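You operate a simulated robot arm through the tools that you are given. There is no shell and no other tool. Be economical: measure what you need, move in short steps, check, and stop when the job is done.

Carry out the task below with a simulated robot arm. There is one attempt and no reset: what you move stays moved.

## Task
Put the red cartridge on top of the orange block. Then take the black strip from the top of the wooden bench and put it on top of the medium brown card. Then shut the red drawer. Then open the third door from the left. The order counts.

The check looks at the end state, three seconds after you hand in, the way a careful person would. Anything else that was tipped, shoved, dropped, spilled or broken makes it a failure.

## Robot
A 6-joint arm with a four-finger gripper on a trunk, on a base that drives. Base frame: it is fixed to the floor where the robot stands at the start and does not move with it; the origin is under the middle of the robot, x ahead of it, y to its left, z up; the surface under the hand at the start is at about z = 0.9. Units: m, rad, N and s.
Its first joint turns from -2.897 to 2.897 rad. Places, roughly: black strip (18x3x3 cm) [-10.7, 5.2, 0.9]; medium brown card (36x25x4 cm) [-12.3, 4.2, 0.3]; orange block (7x5x4 cm) [0.7, -0.2, 0.9]; red cartridge (3x3x7 cm) [0.6, 0.1, 0.9]; red drawer [-10.8, 6.5, 0.9]; third door [-7.2, 2.9, 1.4]. Payload 3.43 kg.
Tool frame: the origin (TCP) lies between the finger pads and is the grasp point; the fingertips stand 0.03 m ahead of it; z points along the fingers, y is the line along which they close. Largest opening 0.12 m; the body of the gripper starts 0.085 m behind the TCP.
Orientation is told as [roll, pitch, yaw] about the base's x, y, z axes, in that order, counted from this pose: with the fingers straight down and closing along the base's y, the tool's x points along the base's -x, its y along +y and its z along -z.

## Interface
- The arm moves only by the tool arm_command. Its arguments are lists of equal length, an entry for each row: "translation": the shift along the tool's x, y, z in units of 100 mm (1.0 is 100 mm), a list of three; "dr": the turn, a rotation vector about the tool's x, y, z in units of 120 degrees (1.0 is 120 degrees), a list of three. In form: {"translation": [[x, y, z], ...], "dr": [[ax, ay, az], ...]}. A call has 1 to 8 rows; each row is the pose to reach, as a shift and turn from the pose commanded when the call began, along the tool's axes at that moment. "fingers" is the gripper command, from -1 (shut) to 1 (fully open), values between in proportion, set as the call begins (left out, the last holds). A call with a number of a shift or a turn outside -1 to 1 is refused whole. Each row takes 0.2 s and may step no farther than 0.05 m and 0.15 rad from the row before; otherwise, or with a gripper value out of range, the whole call is refused. A pose out of reach is approached as far as the arm can. The call stops where the force on the tool passes 40 N (or 10 N more than at its start, if that is more) or the arm is blocked; 0.2 s more then pass. The fingers move at their own pace and stop on an object; they squeeze with about 31 N. The grip force told is the motor's: it shows also when the fingers shut on nothing. Time passes only in rows, and 0.2 s behind the last, so rows that repeat a pose let the fingers close. The reply holds the time, the measured pose of the TCP, the force on the tool along the base axes, the opening and the grip force, in the units named above and with some noise, with the torque about the TCP (base axes, N m) and any sound that the robot's microphone picked up, and new pictures: "views" is both (left out), scene, wrist or none.
- Cameras (640 x 400 px; columns grow to the right, rows downward): "scene" is now at [-0.1999, 0.1743, 1.25]; the picture's right is [-0.15, -0.99, 0.00], its down [-0.22, 0.03, -0.98] and it looks along [0.96, -0.15, -0.22] (base axes); focal length 254 px, centre (320, 200). "wrist" rides on the gripper at [0.072, -0.017, -0.12] in the tool frame; the picture's right is [0.23, 0.97, 0.00], its down [-0.81, 0.19, -0.55] and it looks along [-0.54, 0.13, 0.83] (tool axes); focal length 275 px, centre (320, 200). There is no depth. A picture from a camera that has moved, and an enlarged one, comes with that camera's place and axes in the base frame and with its lens.
- roll_base(legs): drives the robot by 1 to 6 legs, each [ahead, turn to the left] in m and rad, along the robot's own axes; the way and the turn of a leg run together, so that a leg with both is an arc; at most 1.5 m and 3.142 rad a leg. The arm and the cameras ride along, it lands a little off, and it stops where it bumps. It gives what a move gives, and a new picture of the scene camera.
- pan_tilt(pan, tilt): turns the head with the scene camera to pan (to the left, within 2.496 rad either way) and tilt (down, from -0.506 to 1.204), counted from straight ahead of the robot. It gives what a move gives, and a new picture of the scene camera.
- zoom(camera, box): a new picture of the part [left, top, right, bottom] of that camera's present view, enlarged. It takes no simulated time.
- close_job(): hands the job in; it is judged then, once.

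Work in short steps. Places have to be worked out from the pictures, the camera data and where the tool is seen: move nearer, look again, correct. Check each grasp and each placing, and mend what went wrong. You have 165 turns and 260 pictures in all, those below and enlarged ones among them. Open the gripper and draw the arm clear of the work before you hand the job in, unless the task says otherwise; then end with one line.

The tools are called after ">>>" as name(argument=value, ...) on one line, values as JSON. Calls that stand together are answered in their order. arm_command: Moves the arm, as the interface text tells. Its arguments: {"type":"object","properties":{"translation":{"type":"array"},"dr":{"type":"array"},"fingers":{"type":"number"},"views":{"type":"string","enum":["both","scene","wrist","none"]}},"required":["translation","dr"]} The other tools are called the same way: roll_base (legs) drives the base; pan_tilt (pan, tilt) turns the head that bears the scene camera; zoom (camera, box) takes an enlarged picture of a part of a camera's view; close_job () hands the job in.

At the start:

```text
time_s: 0.0
ee_pos: [0.7211, 0.1192, 1.1483]
tool_rot: [0.0, 0.001, 0.0]
ft_force: [0.6, -0.1, -0.1]
moment: [0.02, -0.02, 0.02]
finger_gap: 0.1198
grip_force: 0.0
robot x, y, heading: [0.0007, 0.0022, 0.0]
head pan, tilt: [-0.152, 0.211]
```

scene: 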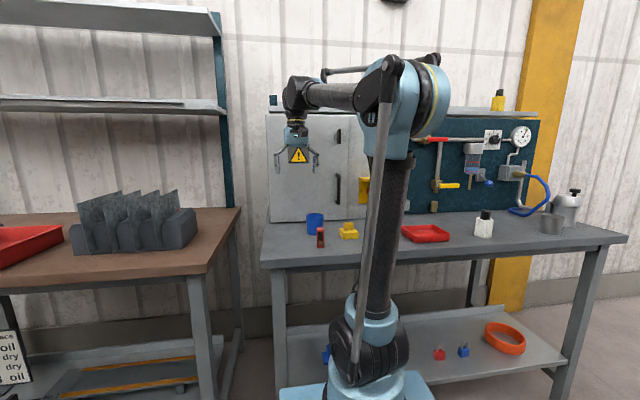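
wrist: 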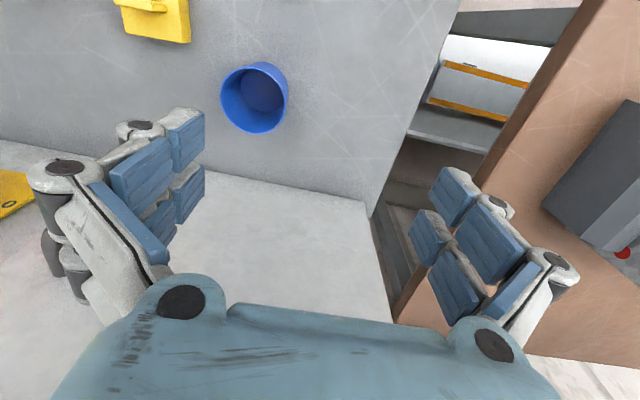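

The scene shows a red cartridge beside a yellow/orange block on the steel bench. I zoom in on both to locate them.

>>> zoom(camera="scene", box=[260, 180, 420, 280])

>>> zoom(camera="scene", box=[380, 80, 620, 260])

```text
4.00 times, centred on (340, 230) of scene
camera zoom: at [-0.1999, 0.1743, 1.25], right [-0.15, -0.99, 0.0], down [-0.22, 0.03, -0.98], along [0.96, -0.15, -0.22], focal length 1016 px, centre (240, 80)
```

zoom: 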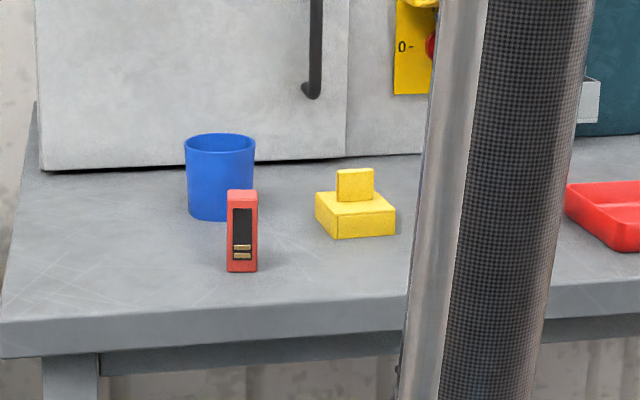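

```text
2.22 times, centred on (500, 170) of scene
camera zoom: at [-0.1999, 0.1743, 1.25], right [-0.15, -0.99, 0.0], down [-0.22, 0.03, -0.98], along [0.96, -0.15, -0.22], focal length 564 px, centre (-80, 267)
```

zoom: 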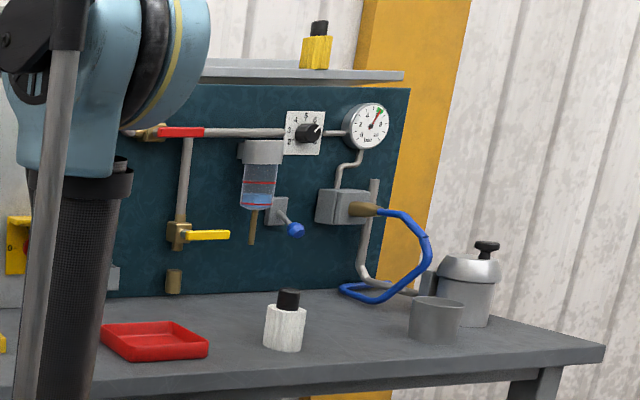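

The yellow two-step piece works out at about (0.66, -0.07), so the orange block at y≈-0.2 is probably hidden behind the arm. The cartridge is near (0.60, 0.05). I draw the hand back and to the right so the wrist camera can see them.

>>> arm_command(translation=[[0.33, -0.33, 0], [0.66, -0.66, 0], [1, -1, 0]], dr=[[0, 0, 0], [0, 0, 0], [0, 0, 0]], views="none")

>>> arm_command(translation=[[0.33, -0.2, 0], [0.66, -0.4, 0], [1, -0.6, 0]], dr=[[0, 0, 0], [0, 0, 0], [0, 0, 0]])

```text
time_s: 0.8
ee_pos: [0.6066, 0.0164, 1.1568]
tool_rot: [-0.001, -0.01, 0.001]
ft_force: [0.3, 0.3, -0.3]
moment: [0.01, 0.09, -0.02]
finger_gap: 0.1202
grip_force: 0.0
robot x, y, heading: [-0.0029, -0.0021, -0.0]
head pan, tilt: [-0.152, 0.211]
```

```text
time_s: 1.6
ee_pos: [0.504, -0.0423, 1.1563]
tool_rot: [-0.002, -0.011, 0.001]
ft_force: [0.2, 0.3, 0.0]
moment: [0.03, 0.03, -0.01]
finger_gap: 0.12
grip_force: 0.1
robot x, y, heading: [-0.0005, -0.0013, 0.002]
head pan, tilt: [-0.152, 0.211]
camera scene: at [-0.1996, 0.1742, 1.25], right [-0.15, -0.99, 0.0], down [-0.22, 0.03, -0.98], along [0.96, -0.15, -0.22], focal length 254 px, centre (320, 200)
camera wrist: at [0.4329, -0.061, 1.2751], right [-0.23, 0.97, 0.0], down [0.8, 0.19, 0.56], along [0.55, 0.13, -0.83], focal length 275 px, centre (320, 200)
```

scene: 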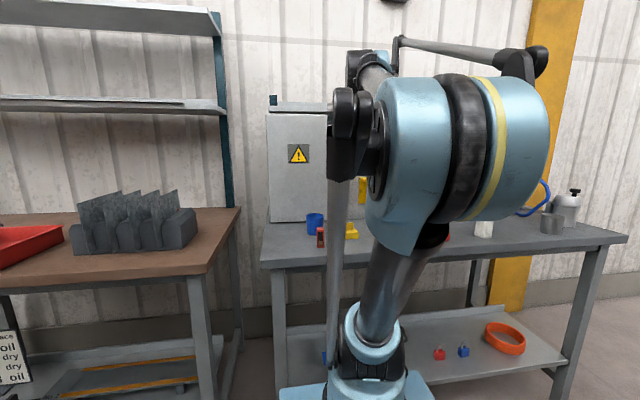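
wrist: 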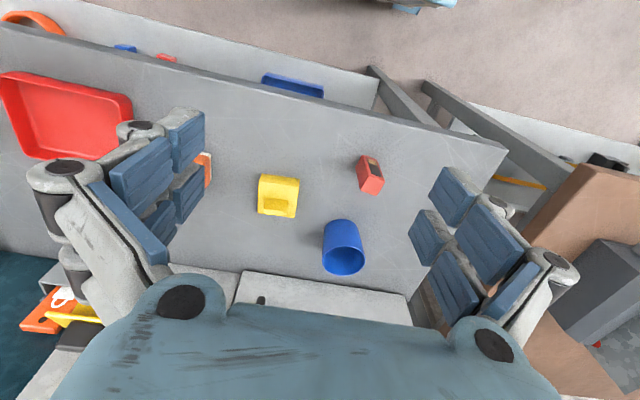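

I can just see the orange block behind the left finger at about (0.65, -0.18). I shift further right to see it fully.

>>> arm_command(translation=[[0, -0.5, 0], [0, -1, 0]], dr=[[0, 0, 0], [0, 0, 0]], views="wrist")

>>> zoom(camera="wrist", box=[190, 80, 510, 280])

```text
time_s: 2.2
ee_pos: [0.5039, -0.1456, 1.1529]
tool_rot: [0.001, -0.013, 0.002]
ft_force: [-2.1, -0.3, 1.4]
moment: [-0.02, -0.04, 0.0]
finger_gap: 0.1199
grip_force: 0.0
robot x, y, heading: [-0.0004, -0.0015, 0.003]
head pan, tilt: [-0.152, 0.211]
camera wrist: at [0.4334, -0.164, 1.2725], right [-0.23, 0.97, 0.0], down [0.8, 0.19, 0.56], along [0.55, 0.13, -0.83], focal length 275 px, centre (320, 200)
```

wrist: 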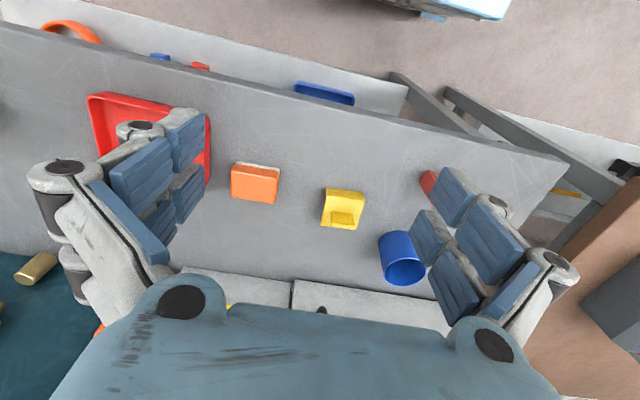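

```text
2.00 times, centred on (350, 180) of wrist
camera zoom: at [0.4334, -0.164, 1.2725], right [-0.23, 0.97, 0.0], down [0.8, 0.19, 0.56], along [0.55, 0.13, -0.83], focal length 551 px, centre (260, 240)
```

zoom: 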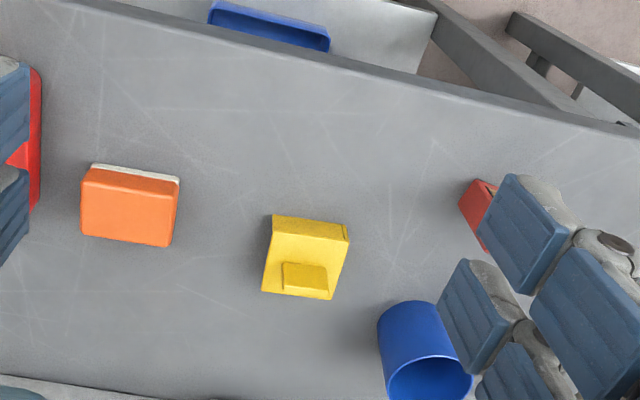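

The orange block top is centred near (0.649, -0.206), with its long side along y. I move left to see the cartridge well.

>>> arm_command(translation=[[0, 0.5, 0], [0, 1, 0]], dr=[[0, 0, 0], [0, 0, 0]], views="none")

>>> arm_command(translation=[[0, 0.45, 0], [0, 0.9, 0]], dr=[[0, 0, 0], [0, 0, 0]], views="none")

>>> zoom(camera="wrist", box=[190, 80, 510, 280])

```text
time_s: 2.8
ee_pos: [0.5084, -0.044, 1.1515]
tool_rot: [0.0, -0.011, 0.001]
ft_force: [-0.1, 0.3, 0.1]
moment: [0.0, 0.01, 0.02]
finger_gap: 0.1199
grip_force: 0.0
robot x, y, heading: [-0.0004, -0.0006, 0.002]
head pan, tilt: [-0.152, 0.211]
```

```text
time_s: 3.4
ee_pos: [0.505, 0.0476, 1.1509]
tool_rot: [0.0, -0.011, 0.0]
ft_force: [0.2, 0.3, 0.2]
moment: [-0.02, 0.01, 0.0]
finger_gap: 0.1201
grip_force: 0.1
robot x, y, heading: [-0.0028, -0.0008, -0.004]
head pan, tilt: [-0.152, 0.211]
```

```text
2.00 times, centred on (350, 180) of wrist
camera zoom: at [0.4339, 0.0296, 1.2698], right [-0.23, 0.97, 0.0], down [0.8, 0.19, 0.56], along [0.55, 0.13, -0.83], focal length 551 px, centre (260, 240)
```

zoom: 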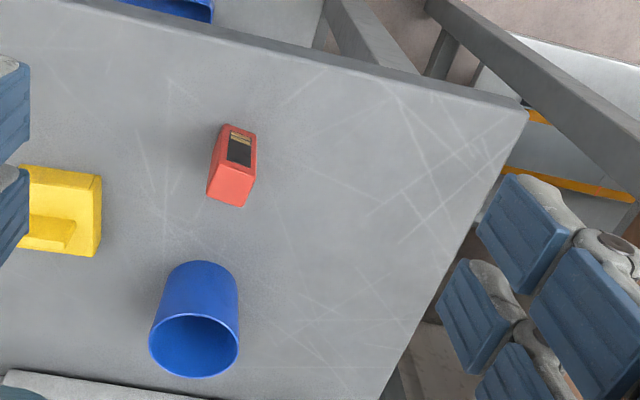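

The cartridge stands upright at about (0.597, 0.049), square with the axes. I go above it with the fingers partly open, then down most of the way.

>>> arm_command(translation=[[-0.46, 0.01, 0], [-0.92, 0.01, 0.1], [-0.92, 0.01, 0.5], [-0.92, 0.01, 0.95]], dr=[[0, 0, 0], [0, 0, 0], [0, 0, 0], [0, 0, 0]], fingers=0.3, views="wrist")

```text
time_s: 4.4
ee_pos: [0.6013, 0.051, 1.0621]
tool_rot: [-0.001, -0.01, 0.002]
ft_force: [0.0, 0.3, -0.6]
moment: [-0.01, 0.01, 0.02]
finger_gap: 0.078
grip_force: 0.0
robot x, y, heading: [0.0008, -0.0007, -0.002]
head pan, tilt: [-0.152, 0.211]
camera wrist: at [0.5303, 0.0331, 1.1807], right [-0.23, 0.97, 0.0], down [0.8, 0.19, 0.56], along [0.55, 0.13, -0.83], focal length 275 px, centre (320, 200)
```

wrist: 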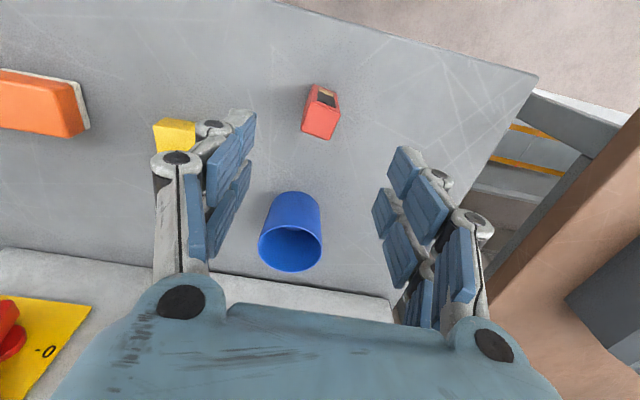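

Geometry agrees: the cartridge top lies directly below the TCP. I go down 0.117 m and stop at about z = 0.945.

>>> arm_command(translation=[[0, 0, 0.4], [0, 0, 0.8], [0, 0, 1.0]], dr=[[0, 0, 0], [0, 0, 0], [0, 0, 0]], views="wrist")

```text
time_s: 5.2
ee_pos: [0.6007, 0.0506, 0.9579]
tool_rot: [0.001, -0.011, 0.001]
ft_force: [-0.7, -0.2, -0.2]
moment: [0.02, 0.0, 0.0]
finger_gap: 0.078
grip_force: 0.0
robot x, y, heading: [-0.0026, -0.0008, 0.003]
head pan, tilt: [-0.152, 0.211]
camera wrist: at [0.5298, 0.0327, 1.0773], right [-0.23, 0.97, 0.0], down [0.8, 0.19, 0.56], along [0.55, 0.13, -0.83], focal length 275 px, centre (320, 200)
```

wrist: 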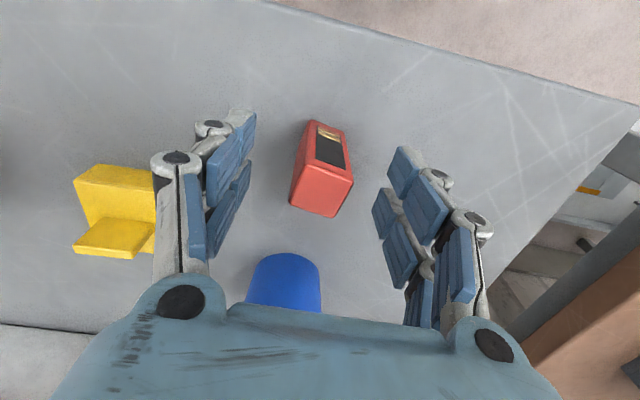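

The cartridge is well between the fingers. I drop 12 mm more, then close.

>>> arm_command(translation=[[0.03, 0, 0.12]], dr=[[0, 0, 0]], views="none")

>>> arm_command(translation=[[0, 0, 0], [0, 0, 0], [0, 0, 0]], dr=[[0, 0, 0], [0, 0, 0], [0, 0, 0]], fingers=-1, views="wrist")

```text
time_s: 5.6
ee_pos: [0.5974, 0.0486, 0.9459]
tool_rot: [0.002, -0.012, 0.002]
ft_force: [-0.2, -0.1, 0.9]
moment: [0.0, 0.01, 0.0]
finger_gap: 0.0778
grip_force: 0.1
robot x, y, heading: [0.0012, 0.0027, -0.003]
head pan, tilt: [-0.152, 0.211]
```

```text
time_s: 6.4
ee_pos: [0.5984, 0.0506, 0.9457]
tool_rot: [-0.001, -0.01, 0.001]
ft_force: [0.1, -0.1, -0.6]
moment: [-0.01, 0.02, -0.04]
finger_gap: 0.0253
grip_force: 30.9
robot x, y, heading: [0.0003, 0.0022, -0.003]
head pan, tilt: [-0.152, 0.211]
camera wrist: at [0.5259, 0.0316, 1.0655], right [-0.23, 0.97, 0.0], down [0.8, 0.19, 0.56], along [0.55, 0.13, -0.83], focal length 275 px, centre (320, 200)
```

wrist: 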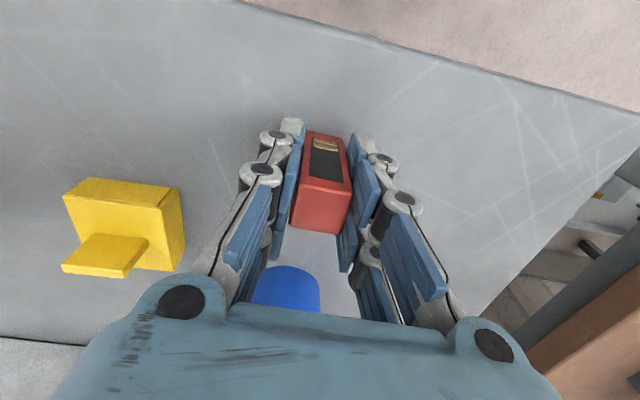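

The grip is firm at a 25 mm opening. I lift and carry the cartridge over the block.

>>> arm_command(translation=[[0, 0, -0.4], [0, 0, -0.8], [0, 0, -1.0]], dr=[[0, 0, 0], [0, 0, 0], [0, 0, 0]], views="none")

>>> arm_command(translation=[[-0.1, -0.33, -0.1], [-0.2, -0.66, -0.2], [-0.3, -1, -0.2]], dr=[[0, 0, 0], [0, 0, 0], [0, 0, 0]], views="none")

>>> arm_command(translation=[[0, -0.4, 0], [0, -0.8, 0]], dr=[[0, 0, 0], [0, 0, 0]], views="wrist")

```text
time_s: 7.2
ee_pos: [0.599, 0.0491, 1.0468]
tool_rot: [0.0, -0.011, 0.002]
ft_force: [-0.1, 0.4, -0.4]
moment: [0.01, 0.04, 0.01]
finger_gap: 0.0253
grip_force: 31.1
robot x, y, heading: [-0.0004, -0.0004, -0.002]
head pan, tilt: [-0.152, 0.211]
```

```text
time_s: 8.0
ee_pos: [0.6291, -0.0492, 1.0722]
tool_rot: [-0.001, -0.013, 0.002]
ft_force: [-0.4, -0.3, 0.3]
moment: [0.0, -0.05, 0.0]
finger_gap: 0.0254
grip_force: 30.9
robot x, y, heading: [0.0004, 0.0004, -0.004]
head pan, tilt: [-0.152, 0.211]
```

```text
time_s: 8.6
ee_pos: [0.6273, -0.1303, 1.0703]
tool_rot: [0.0, -0.014, 0.003]
ft_force: [-0.4, -0.3, -0.9]
moment: [0.0, -0.03, 0.02]
finger_gap: 0.0253
grip_force: 31.3
robot x, y, heading: [0.0003, -0.0032, -0.001]
head pan, tilt: [-0.152, 0.211]
camera wrist: at [0.5552, -0.1485, 1.1884], right [-0.23, 0.97, 0.0], down [0.8, 0.19, 0.56], along [0.55, 0.13, -0.83], focal length 275 px, centre (320, 200)
```

wrist: 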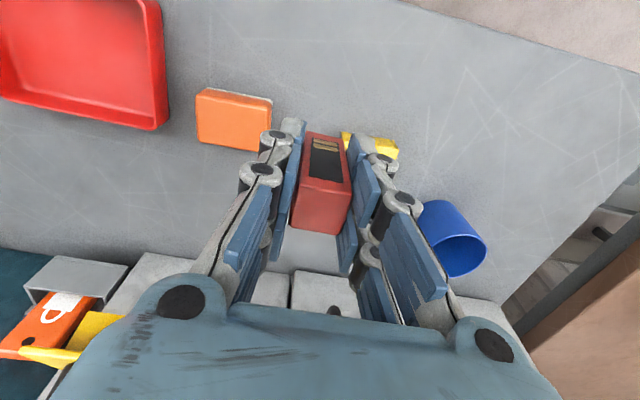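

The block top again works out at about (0.652, -0.206). I move over it and lower to about z = 1.0.

>>> arm_command(translation=[[-0.12, -0.38, 0], [-0.25, -0.76, 0], [-0.25, -0.76, 0.4], [-0.25, -0.76, 0.6]], dr=[[0, 0, 0], [0, 0, 0], [0, 0, 0], [0, 0, 0]], views="wrist")

>>> zoom(camera="scene", box=[260, 180, 480, 280])

```text
time_s: 9.6
ee_pos: [0.656, -0.2047, 1.0098]
tool_rot: [-0.001, -0.01, 0.001]
ft_force: [0.0, -0.8, 0.3]
moment: [-0.04, 0.02, -0.01]
finger_gap: 0.0254
grip_force: 30.7
robot x, y, heading: [-0.0011, 0.0013, 0.003]
head pan, tilt: [-0.152, 0.211]
camera wrist: at [0.5837, -0.2227, 1.1289], right [-0.23, 0.97, 0.0], down [0.8, 0.19, 0.56], along [0.55, 0.13, -0.83], focal length 275 px, centre (320, 200)
```

wrist: 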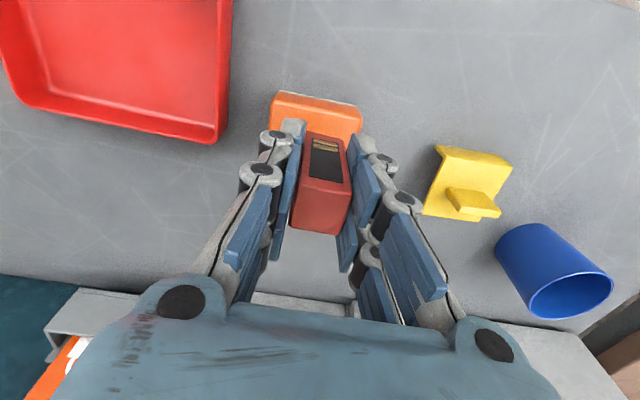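

```text
2.91 times, centred on (370, 230) of scene
camera zoom: at [-0.2, 0.1742, 1.25], right [-0.15, -0.99, 0.0], down [-0.22, 0.03, -0.98], along [0.96, -0.15, -0.22], focal length 738 px, centre (174, 113)
```

zoom: 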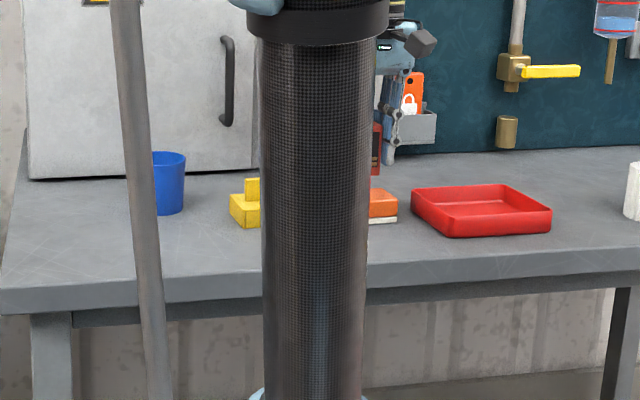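

The cartridge is over the block, and I can see the block's near edge sticking out evenly. I lower in small steps until contact.

>>> arm_command(translation=[[0.03, -0.02, 0.1], [0.03, -0.02, 0.18]], dr=[[0, 0, 0], [0, 0, 0]], views="wrist")

>>> zoom(camera="scene", box=[370, 200, 430, 270])

```text
time_s: 10.2
ee_pos: [0.6503, -0.2067, 0.992]
tool_rot: [0.0, -0.011, 0.002]
ft_force: [0.5, 0.0, 0.6]
moment: [-0.04, -0.02, 0.0]
finger_gap: 0.0251
grip_force: 31.6
robot x, y, heading: [0.0037, -0.0001, -0.007]
head pan, tilt: [-0.152, 0.211]
camera wrist: at [0.5794, -0.2246, 1.1112], right [-0.23, 0.97, 0.0], down [0.8, 0.19, 0.56], along [0.55, 0.13, -0.83], focal length 275 px, centre (320, 200)
```

wrist: 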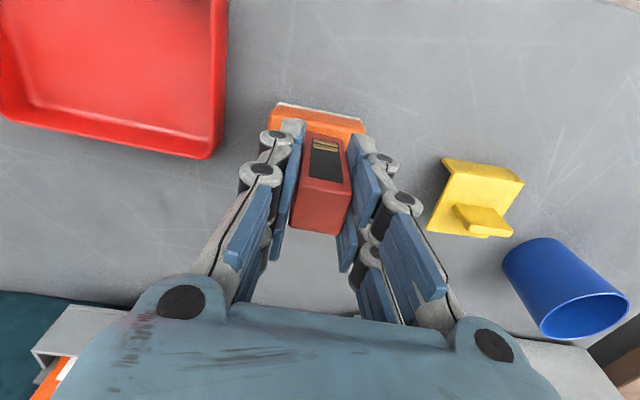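

```text
5.71 times, centred on (400, 235) of scene
camera zoom: at [-0.1999, 0.1742, 1.25], right [-0.15, -0.99, 0.0], down [-0.22, 0.03, -0.98], along [0.96, -0.15, -0.22], focal length 1451 px, centre (-137, 0)
```

zoom: 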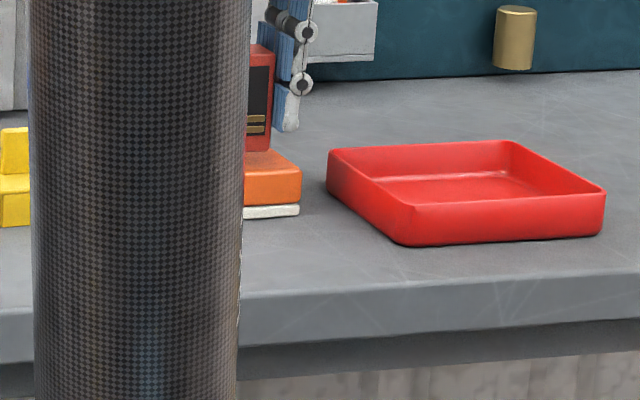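

Nearly down, and roughly centred. I nudge 4 mm ahead and lower in small steps while watching the force.

>>> arm_command(translation=[[-0.04, 0, 0.03]], dr=[[0, 0, 0]], views="none")

>>> arm_command(translation=[[0, 0, 0.02], [0, 0, 0.04]], dr=[[0, 0, 0], [0, 0, 0]], views="none")

>>> zoom(camera="scene", box=[390, 210, 430, 245])

```text
time_s: 10.6
ee_pos: [0.6546, -0.2073, 0.988]
tool_rot: [0.001, -0.011, 0.001]
ft_force: [0.1, -0.1, -1.4]
moment: [0.0, 0.01, -0.01]
finger_gap: 0.0254
grip_force: 30.9
robot x, y, heading: [-0.0035, -0.0009, -0.004]
head pan, tilt: [-0.152, 0.211]
```

```text
time_s: 11.2
ee_pos: [0.6542, -0.2071, 0.9852]
tool_rot: [0.001, -0.011, 0.001]
ft_force: [0.2, 0.3, -0.7]
moment: [-0.01, 0.03, 0.03]
finger_gap: 0.0251
grip_force: 30.9
robot x, y, heading: [0.0005, 0.0024, -0.001]
head pan, tilt: [-0.152, 0.211]
```

```text
11.43 times, centred on (410, 228) of scene
camera zoom: at [-0.1999, 0.1742, 1.25], right [-0.15, -0.99, 0.0], down [-0.22, 0.03, -0.98], along [0.96, -0.15, -0.22], focal length 2901 px, centre (-709, -114)
```

zoom: 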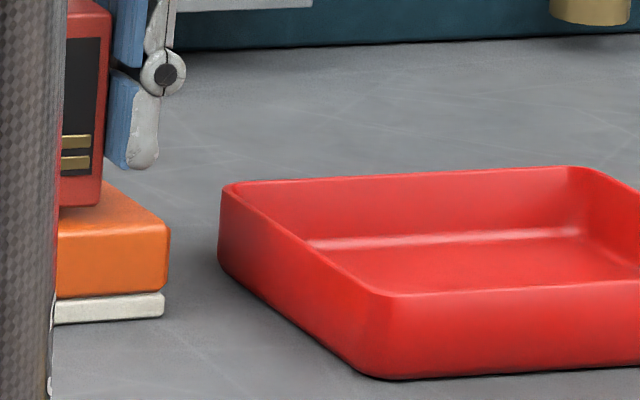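

No contact yet. I go on in 2 mm steps.

>>> arm_command(translation=[[0, 0, 0.02], [0, 0, 0.04]], dr=[[0, 0, 0], [0, 0, 0]], views="none")

>>> zoom(camera="scene", box=[390, 210, 430, 245])

```text
time_s: 11.8
ee_pos: [0.6549, -0.2085, 0.9801]
tool_rot: [0.0, -0.01, 0.001]
ft_force: [-0.2, -0.1, -1.3]
moment: [-0.01, -0.03, 0.01]
finger_gap: 0.0251
grip_force: 31.0
robot x, y, heading: [-0.001, 0.0024, -0.002]
head pan, tilt: [-0.152, 0.211]
```

```text
11.43 times, centred on (410, 228) of scene
camera zoom: at [-0.2, 0.1742, 1.25], right [-0.15, -0.99, 0.0], down [-0.22, 0.03, -0.98], along [0.96, -0.15, -0.22], focal length 2901 px, centre (-709, -114)
```

zoom: 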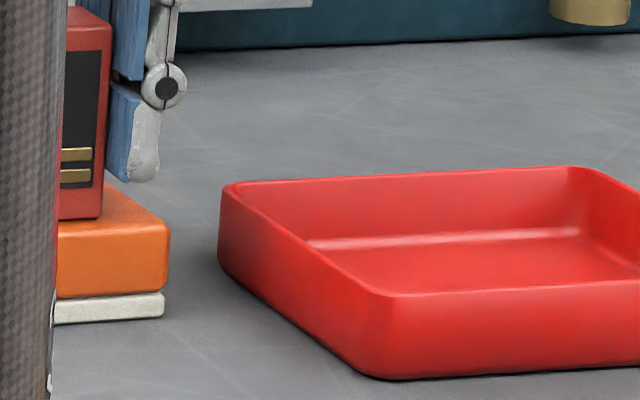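

>>> arm_command(translation=[[0, 0, 0.015], [0, 0, 0.03]], dr=[[0, 0, 0], [0, 0, 0]], views="wrist")

>>> zoom(camera="scene", box=[390, 210, 430, 245])

```text
time_s: 12.4
ee_pos: [0.6539, -0.2075, 0.9771]
tool_rot: [0.0, -0.013, 0.004]
ft_force: [2.2, -1.1, 23.9]
moment: [-0.04, -0.04, -0.02]
finger_gap: 0.0252
grip_force: 31.3
robot x, y, heading: [0.0001, 0.0016, 0.001]
head pan, tilt: [-0.152, 0.211]
camera wrist: at [0.5823, -0.2257, 1.0961], right [-0.23, 0.97, 0.0], down [0.8, 0.19, 0.56], along [0.55, 0.13, -0.83], focal length 275 px, centre (320, 200)
```

wrist: 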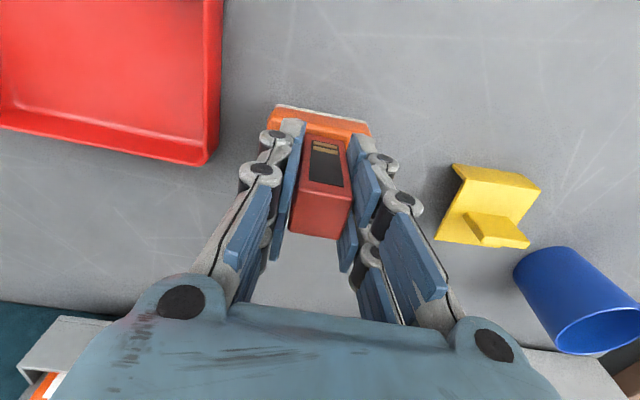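

```text
11.43 times, centred on (410, 228) of scene
camera zoom: at [-0.2006, 0.1744, 1.2499], right [-0.15, -0.99, 0.0], down [-0.22, 0.03, -0.98], along [0.96, -0.15, -0.22], focal length 2901 px, centre (-709, -114)
```

zoom: 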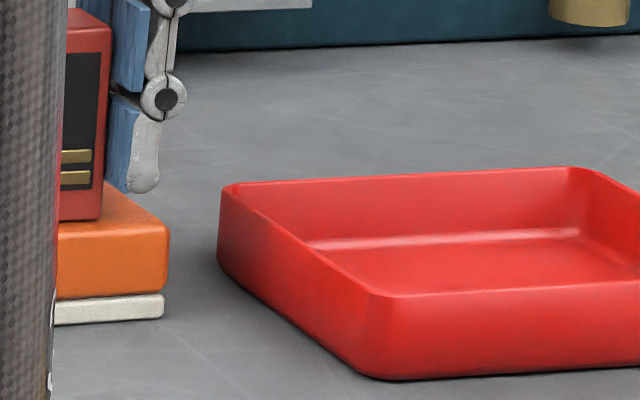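

Contact at 24 N: the cartridge rests on the block. I ease off 2 mm, open moderately, and rise straight up.

>>> arm_command(translation=[[0, 0, -0.02]], dr=[[0, 0, 0]], views="none")

>>> arm_command(translation=[[0, 0, 0], [0, 0, 0]], dr=[[0, 0, 0], [0, 0, 0]], fingers=0.1, views="wrist")

>>> arm_command(translation=[[0, 0, -0.4], [0, 0, -0.8], [0, 0, -1]], dr=[[0, 0, 0], [0, 0, 0], [0, 0, 0]], views="wrist")

```text
time_s: 12.8
ee_pos: [0.6545, -0.208, 0.9775]
tool_rot: [0.002, -0.011, 0.002]
ft_force: [-0.7, -0.7, -1.1]
moment: [-0.02, 0.0, 0.0]
finger_gap: 0.0252
grip_force: 30.4
robot x, y, heading: [0.0014, -0.0012, 0.003]
head pan, tilt: [-0.152, 0.211]
```

```text
time_s: 13.4
ee_pos: [0.6548, -0.2083, 0.9789]
tool_rot: [0.0, -0.01, 0.0]
ft_force: [0.3, -0.5, 0.7]
moment: [-0.01, 0.03, 0.02]
finger_gap: 0.066
grip_force: 0.1
robot x, y, heading: [0.0024, -0.0008, -0.001]
head pan, tilt: [-0.152, 0.211]
camera wrist: at [0.583, -0.2259, 1.0976], right [-0.23, 0.97, 0.0], down [0.8, 0.19, 0.56], along [0.55, 0.13, -0.83], focal length 275 px, centre (320, 200)
```

wrist: 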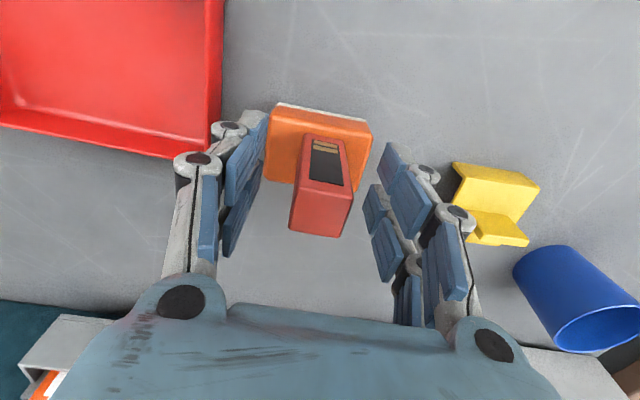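

```text
time_s: 14.2
ee_pos: [0.6519, -0.2076, 1.0782]
tool_rot: [-0.001, -0.009, 0.001]
ft_force: [-1.0, 0.0, -0.3]
moment: [-0.02, 0.03, 0.01]
finger_gap: 0.0659
grip_force: 0.1
robot x, y, heading: [0.0005, -0.0029, 0.001]
head pan, tilt: [-0.152, 0.211]
camera wrist: at [0.5807, -0.2251, 1.1984], right [-0.23, 0.97, 0.0], down [0.8, 0.19, 0.56], along [0.55, 0.13, -0.83], focal length 275 px, centre (320, 200)
```

wrist: 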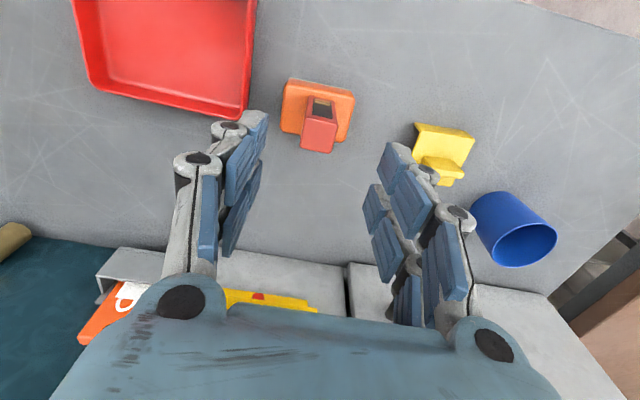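

The cartridge stands on the block. I lift and pull the arm in, then back away from the bench.

>>> arm_command(translation=[[0.3, 0.3, -0.3], [0.6, 0.6, -0.6], [1, 1, -0.8]], dr=[[0, 0, 0], [0, 0, 0], [0, 0, 0]], views="none")

>>> arm_command(translation=[[0.3, 0.3, -0.2], [0.6, 0.6, -0.4], [0.9, 0.9, -0.5]], dr=[[0, 0, 0], [0, 0, 0], [0, 0, 0]], views="none")

>>> pan_tilt(pan=2.49, tilt=0.3)

>>> pan_tilt(pan=-2.49, tilt=0.3)

```text
refused: row 1 steps farther than a row can; nothing moved
```

```text
time_s: 15.0
ee_pos: [0.5639, -0.1179, 1.1311]
tool_rot: [-0.001, -0.01, 0.002]
ft_force: [0.9, -0.3, -0.6]
moment: [0.04, 0.09, -0.02]
finger_gap: 0.066
grip_force: 0.1
robot x, y, heading: [0.0004, -0.0052, 0.003]
head pan, tilt: [-0.152, 0.211]
```

```text
time_s: 17.4
ee_pos: [0.5632, -0.1203, 1.132]
tool_rot: [0.0, -0.01, 0.001]
ft_force: [0.0, -0.2, 0.4]
moment: [0.05, -0.02, 0.01]
finger_gap: 0.066
grip_force: 0.0
robot x, y, heading: [-0.0032, -0.004, -0.0]
head pan, tilt: [2.491, 0.3]
camera scene: at [-0.3665, 0.245, 1.2438], right [0.61, 0.8, -0.01], down [0.22, -0.18, -0.96], along [-0.76, 0.58, -0.29], focal length 254 px, centre (320, 200)
```

scene: 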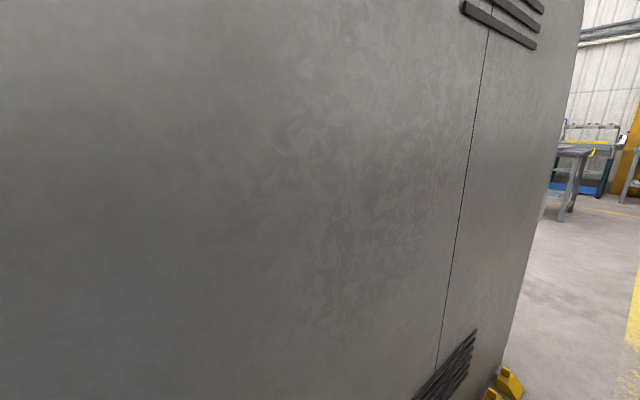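

```text
time_s: 21.3
ee_pos: [0.5606, -0.1194, 1.1323]
tool_rot: [0.0, -0.01, 0.001]
ft_force: [1.2, 0.1, -0.5]
moment: [0.0, 0.01, 0.02]
finger_gap: 0.0659
grip_force: 0.0
robot x, y, heading: [-0.0003, 0.0012, 0.001]
head pan, tilt: [-2.491, 0.3]
camera scene: at [-0.3665, 0.1318, 1.2438], right [-0.61, 0.8, 0.01], down [0.22, 0.18, -0.96], along [-0.76, -0.58, -0.29], focal length 254 px, centre (320, 200)
```

scene: 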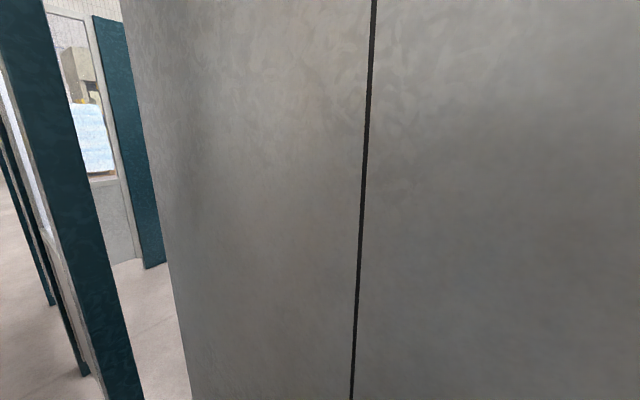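

There is a big cabinet close behind the robot, so I can't back out. I look left and right for the way out.

>>> pan_tilt(pan=1.57, tilt=0.4)

>>> pan_tilt(pan=2.1, tilt=0.2)

>>> pan_tilt(pan=0.9, tilt=0.5)

```text
time_s: 24.6
ee_pos: [0.5638, -0.118, 1.1313]
tool_rot: [0.001, -0.009, 0.001]
ft_force: [0.2, 0.3, 0.3]
moment: [-0.01, -0.02, -0.01]
finger_gap: 0.0657
grip_force: 0.0
robot x, y, heading: [0.0006, -0.0011, 0.001]
head pan, tilt: [1.571, 0.4]
camera scene: at [-0.2923, 0.281, 1.2336], right [1.0, 0.0, -0.01], down [-0.01, -0.39, -0.92], along [0.0, 0.92, -0.39], focal length 254 px, centre (320, 200)
```

scene: 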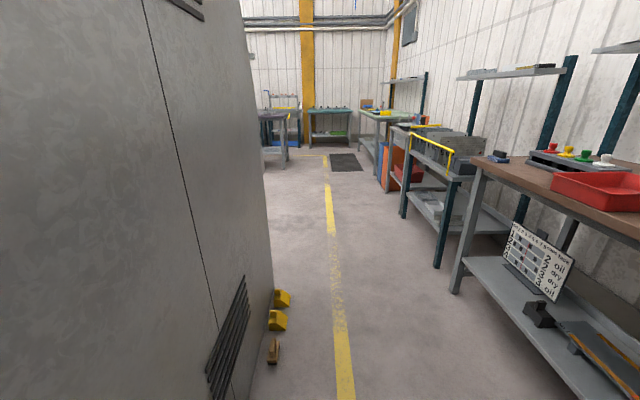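

```text
time_s: 25.5
ee_pos: [0.5631, -0.1192, 1.1314]
tool_rot: [0.0, -0.011, 0.004]
ft_force: [0.4, -0.3, 0.4]
moment: [-0.04, -0.02, 0.02]
finger_gap: 0.066
grip_force: 0.1
robot x, y, heading: [0.0001, -0.0005, -0.003]
head pan, tilt: [2.1, 0.201]
camera scene: at [-0.339, 0.2689, 1.2527], right [0.86, 0.5, -0.01], down [0.09, -0.17, -0.98], along [-0.5, 0.85, -0.19], focal length 254 px, centre (320, 200)
```

scene: 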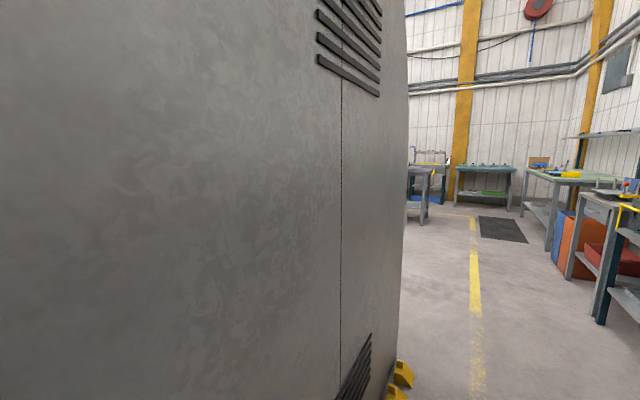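

```text
time_s: 26.9
ee_pos: [0.5629, -0.1192, 1.1324]
tool_rot: [0.0, -0.01, 0.001]
ft_force: [-0.4, 0.2, -0.1]
moment: [0.0, 0.03, -0.04]
finger_gap: 0.0659
grip_force: 0.1
robot x, y, heading: [-0.0017, -0.0011, -0.002]
head pan, tilt: [0.901, 0.499]
camera scene: at [-0.236, 0.2597, 1.2237], right [0.78, -0.62, -0.01], down [-0.31, -0.38, -0.87], along [0.54, 0.69, -0.49], focal length 254 px, centre (320, 200)
```

scene: 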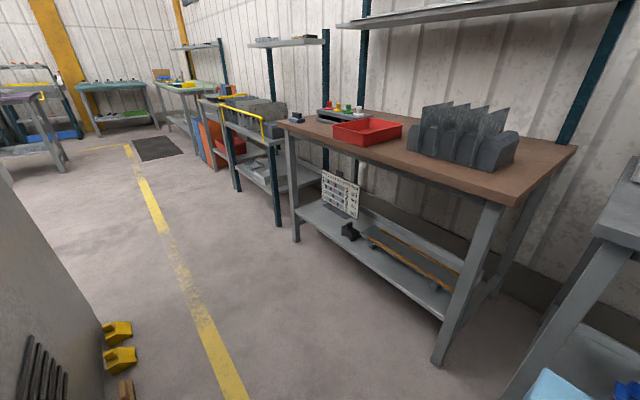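

The corridor along +y is about 1 m wide and clear around x≈0. I pull the arm in tighter, turn left 90°, and drive along it.

>>> arm_command(translation=[[0.3, 0.3, -0.2], [0.6, 0.6, -0.4], [1.0, 0.9, -0.5], [1.0, 1.0, -0.8]], dr=[[0, 0, 0], [0, 0, 0], [0, 0, 0], [0, 0, 0]], views="none")

>>> pan_tilt(pan=0.3, tilt=0.5)

```text
refused: row 3 steps farther than a row can; nothing moved
```

```text
time_s: 27.9
ee_pos: [0.5619, -0.1187, 1.131]
tool_rot: [0.0, -0.01, 0.002]
ft_force: [0.1, 0.1, 0.7]
moment: [-0.03, 0.01, 0.01]
finger_gap: 0.0661
grip_force: 0.1
robot x, y, heading: [0.0012, 0.0019, -0.005]
head pan, tilt: [0.3, 0.499]
camera scene: at [-0.2056, 0.2153, 1.2233], right [0.3, -0.96, 0.0], down [-0.47, -0.14, -0.87], along [0.83, 0.26, -0.49], focal length 254 px, centre (320, 200)
```

scene: 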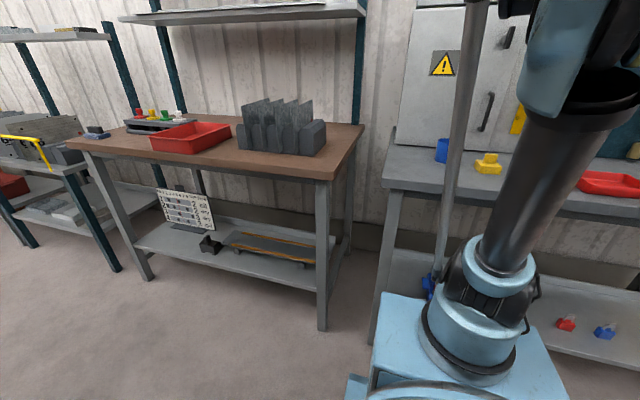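

That was refused for step size. I redo the retraction with smaller steps.

>>> arm_command(translation=[[0.25, 0.25, -0.2], [0.5, 0.5, -0.4], [0.75, 0.75, -0.6], [1.0, 1.0, -0.8]], dr=[[0, 0, 0], [0, 0, 0], [0, 0, 0], [0, 0, 0]], views="none")

>>> pan_tilt(pan=0.1, tilt=1.1)

>>> pan_tilt(pan=1.8, tilt=1.1)

```text
time_s: 28.9
ee_pos: [0.4589, -0.018, 1.2046]
tool_rot: [0.0, -0.011, 0.002]
ft_force: [0.9, 0.4, -0.9]
moment: [-0.02, 0.06, 0.01]
finger_gap: 0.0659
grip_force: 0.2
robot x, y, heading: [-0.002, 0.0011, 0.002]
head pan, tilt: [0.3, 0.499]
```

```text
time_s: 29.9
ee_pos: [0.4593, -0.0184, 1.2046]
tool_rot: [0.0, -0.011, 0.002]
ft_force: [0.1, -0.7, -0.5]
moment: [0.01, -0.04, 0.02]
finger_gap: 0.066
grip_force: 0.1
robot x, y, heading: [-0.0006, 0.0, -0.003]
head pan, tilt: [0.099, 1.1]
camera scene: at [-0.2303, 0.1947, 1.1759], right [0.1, -1.0, 0.0], down [-0.89, -0.09, -0.44], along [0.44, 0.05, -0.9], focal length 254 px, centre (320, 200)
```

scene: 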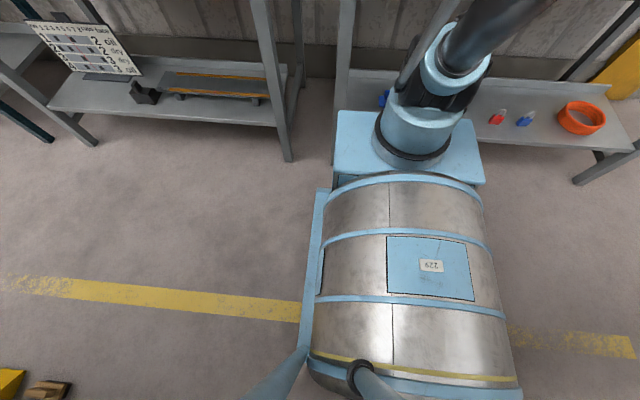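

```text
time_s: 31.7
ee_pos: [0.4585, -0.0189, 1.2042]
tool_rot: [0.0, -0.011, 0.002]
ft_force: [-0.3, -1.2, 0.5]
moment: [-0.02, 0.02, 0.01]
finger_gap: 0.0662
grip_force: 0.0
robot x, y, heading: [-0.0007, 0.0019, 0.002]
head pan, tilt: [1.799, 1.1]
camera scene: at [-0.3074, 0.2499, 1.1769], right [0.97, 0.23, -0.01], down [0.2, -0.87, -0.46], along [-0.11, 0.44, -0.89], focal length 254 px, centre (320, 200)
```

scene: 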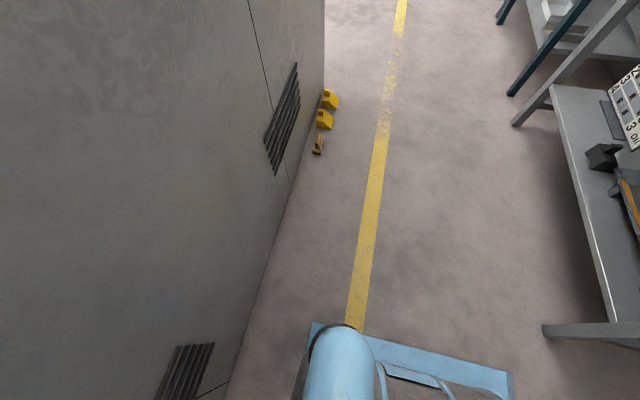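

The robot fits between bench and cabinet (turn radius about 0.5 m, cabinet face at x≈-0.65). I back up slightly and turn left 90°.

>>> roll_base(legs=[[-0.06, 0], [0, 0.8], [0, 0.77]])

>>> pan_tilt(pan=0, tilt=0.3)

```text
time_s: 37.3
ee_pos: [-0.0402, 0.4589, 1.2045]
tool_rot: [0.0, -0.011, 1.574]
ft_force: [0.9, -0.6, 0.3]
moment: [0.02, 0.0, -0.02]
finger_gap: 0.0659
grip_force: 0.0
robot x, y, heading: [-0.0532, 0.0003, 1.572]
head pan, tilt: [1.799, 1.1]
camera scene: at [-0.3009, -0.3107, 1.1769], right [-0.23, 0.97, -0.01], down [0.87, 0.2, -0.46], along [-0.44, -0.11, -0.89], focal length 254 px, centre (320, 200)
```

scene: 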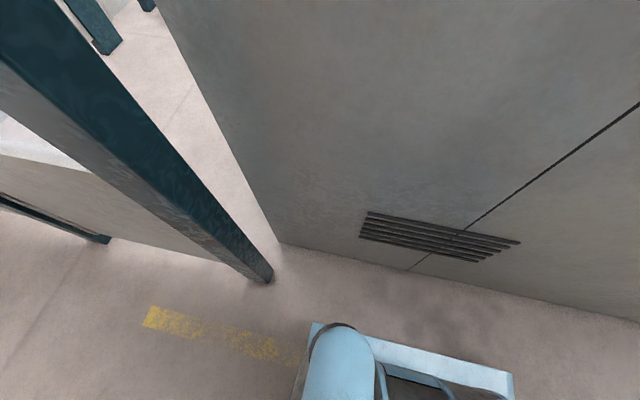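

```text
time_s: 39.1
ee_pos: [-0.0412, 0.4441, 1.2097]
tool_rot: [0.002, -0.023, 1.574]
ft_force: [0.3, 0.5, 0.3]
moment: [-0.02, -0.03, -0.02]
finger_gap: 0.0661
grip_force: 0.1
robot x, y, heading: [-0.0524, -0.0016, 1.572]
head pan, tilt: [0.0, 0.3]
camera scene: at [-0.2395, -0.202, 1.2416], right [1.0, 0.0, 0.0], down [0.0, -0.31, -0.95], along [0.0, 0.95, -0.31], focal length 254 px, centre (320, 200)
```

scene: 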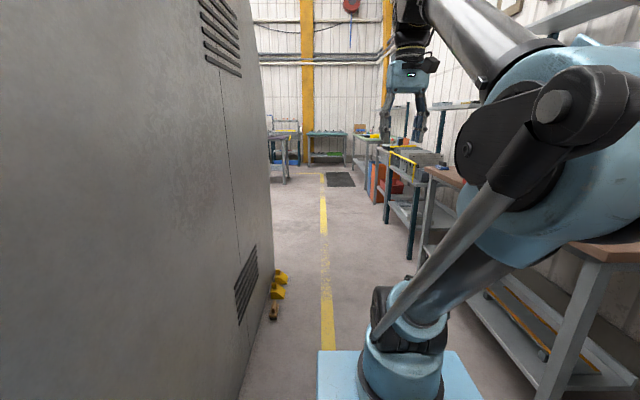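

Turned cleanly, and the corridor ahead is clear. I drive 2.2 m and look left.

>>> roll_base(legs=[[1.2, 0], [1.1, 0]])

>>> pan_tilt(pan=1.3, tilt=0.2)

>>> pan_tilt(pan=0.5, tilt=0.2)

```text
time_s: 50.5
ee_pos: [-0.0726, 2.7426, 1.2104]
tool_rot: [-0.001, -0.021, 1.599]
ft_force: [0.0, 0.1, 0.4]
moment: [0.01, 0.0, 0.02]
finger_gap: 0.0658
grip_force: 0.1
robot x, y, heading: [-0.0732, 2.2973, 1.593]
head pan, tilt: [0.0, 0.3]
camera scene: at [-0.2556, 2.0914, 1.2416], right [1.0, 0.03, 0.0], down [0.01, -0.31, -0.95], along [-0.02, 0.95, -0.31], focal length 254 px, centre (320, 200)
```

scene: 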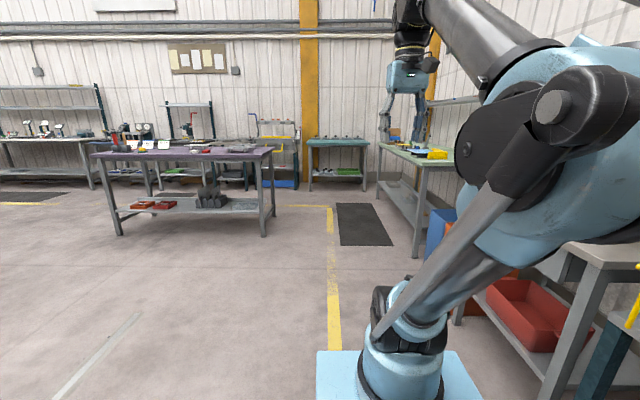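

```text
time_s: 52.0
ee_pos: [-0.073, 2.7273, 1.2141]
tool_rot: [0.0, -0.035, 1.599]
ft_force: [0.2, 0.4, -0.4]
moment: [-0.01, -0.01, 0.02]
finger_gap: 0.0659
grip_force: 0.1
robot x, y, heading: [-0.0699, 2.3007, 1.597]
head pan, tilt: [1.3, 0.201]
camera scene: at [-0.3437, 2.0209, 1.2518], right [0.24, 0.97, -0.01], down [0.19, -0.06, -0.98], along [-0.95, 0.24, -0.2], focal length 254 px, centre (320, 200)
```

scene: 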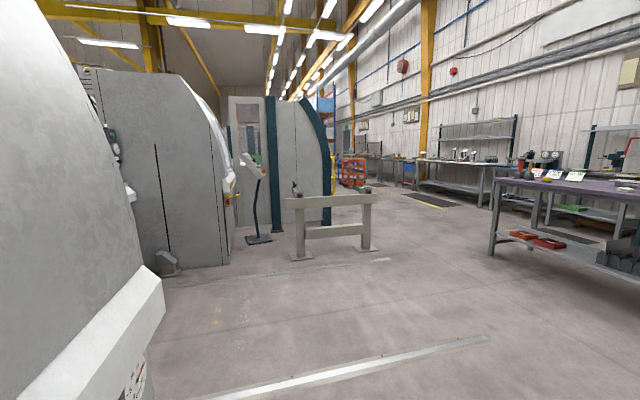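

```text
time_s: 53.1
ee_pos: [-0.073, 2.728, 1.2146]
tool_rot: [-0.001, -0.036, 1.598]
ft_force: [-0.7, 0.0, -0.4]
moment: [-0.02, 0.02, 0.0]
finger_gap: 0.0661
grip_force: 0.0
robot x, y, heading: [-0.0718, 2.2978, 1.597]
head pan, tilt: [0.499, 0.201]
camera scene: at [-0.3, 2.0788, 1.251], right [0.87, 0.5, -0.01], down [0.1, -0.19, -0.98], along [-0.49, 0.85, -0.21], focal length 254 px, centre (320, 200)
```

scene: 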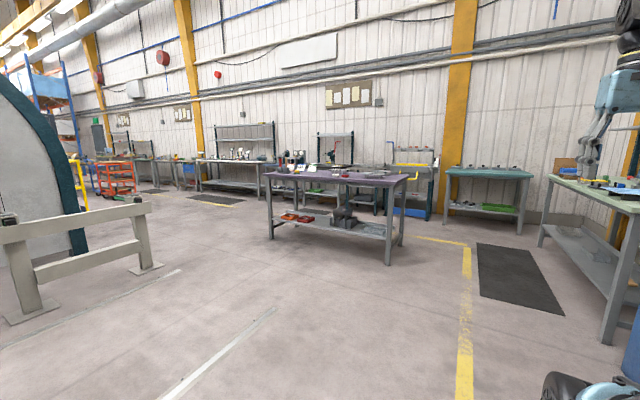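

The aisle runs at y≈4, between the barrier (y up to about 3.5 at x≈-3.1) and the purple bench (y from about 4.6). I drive to y≈3.95, turn to face -x, and advance 1.5 m.

>>> roll_base(legs=[[0.85, 0], [0.8, 0], [0, 0.8], [0, 0.745], [1.3, 0]])

>>> pan_tilt(pan=0, tilt=0.2)

```text
time_s: 72.5
ee_pos: [-1.8806, 3.8978, 1.2139]
tool_rot: [0.0, -0.035, -3.091]
ft_force: [-0.2, 0.2, 0.3]
moment: [-0.02, 0.0, -0.03]
finger_gap: 0.066
grip_force: 0.2
robot x, y, heading: [-1.453, 3.9051, -3.094]
head pan, tilt: [0.499, 0.201]
camera scene: at [-1.2273, 3.6819, 1.251], right [-0.52, 0.85, -0.01], down [0.18, 0.1, -0.98], along [-0.83, -0.51, -0.21], focal length 254 px, centre (320, 200)
```

scene: 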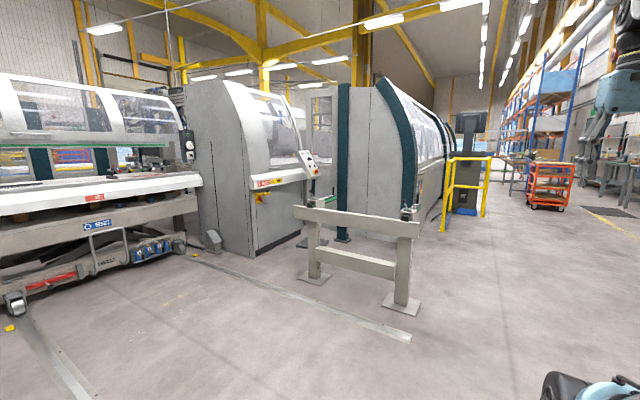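

```text
time_s: 73.4
ee_pos: [-1.8667, 3.8974, 1.2193]
tool_rot: [-0.001, -0.048, -3.091]
ft_force: [0.3, 0.1, 1.2]
moment: [0.01, -0.02, -0.01]
finger_gap: 0.0661
grip_force: 0.1
robot x, y, heading: [-1.4471, 3.9031, -3.093]
head pan, tilt: [0.0, 0.201]
camera scene: at [-1.2408, 3.7258, 1.2509], right [-0.05, 1.0, 0.0], down [0.21, 0.01, -0.98], along [-0.98, -0.05, -0.21], focal length 254 px, centre (320, 200)
```

scene: 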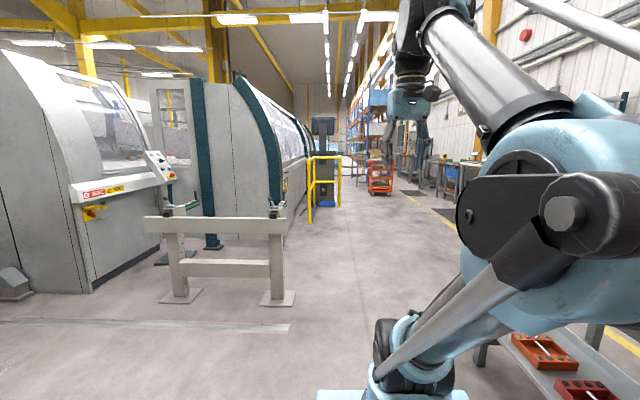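

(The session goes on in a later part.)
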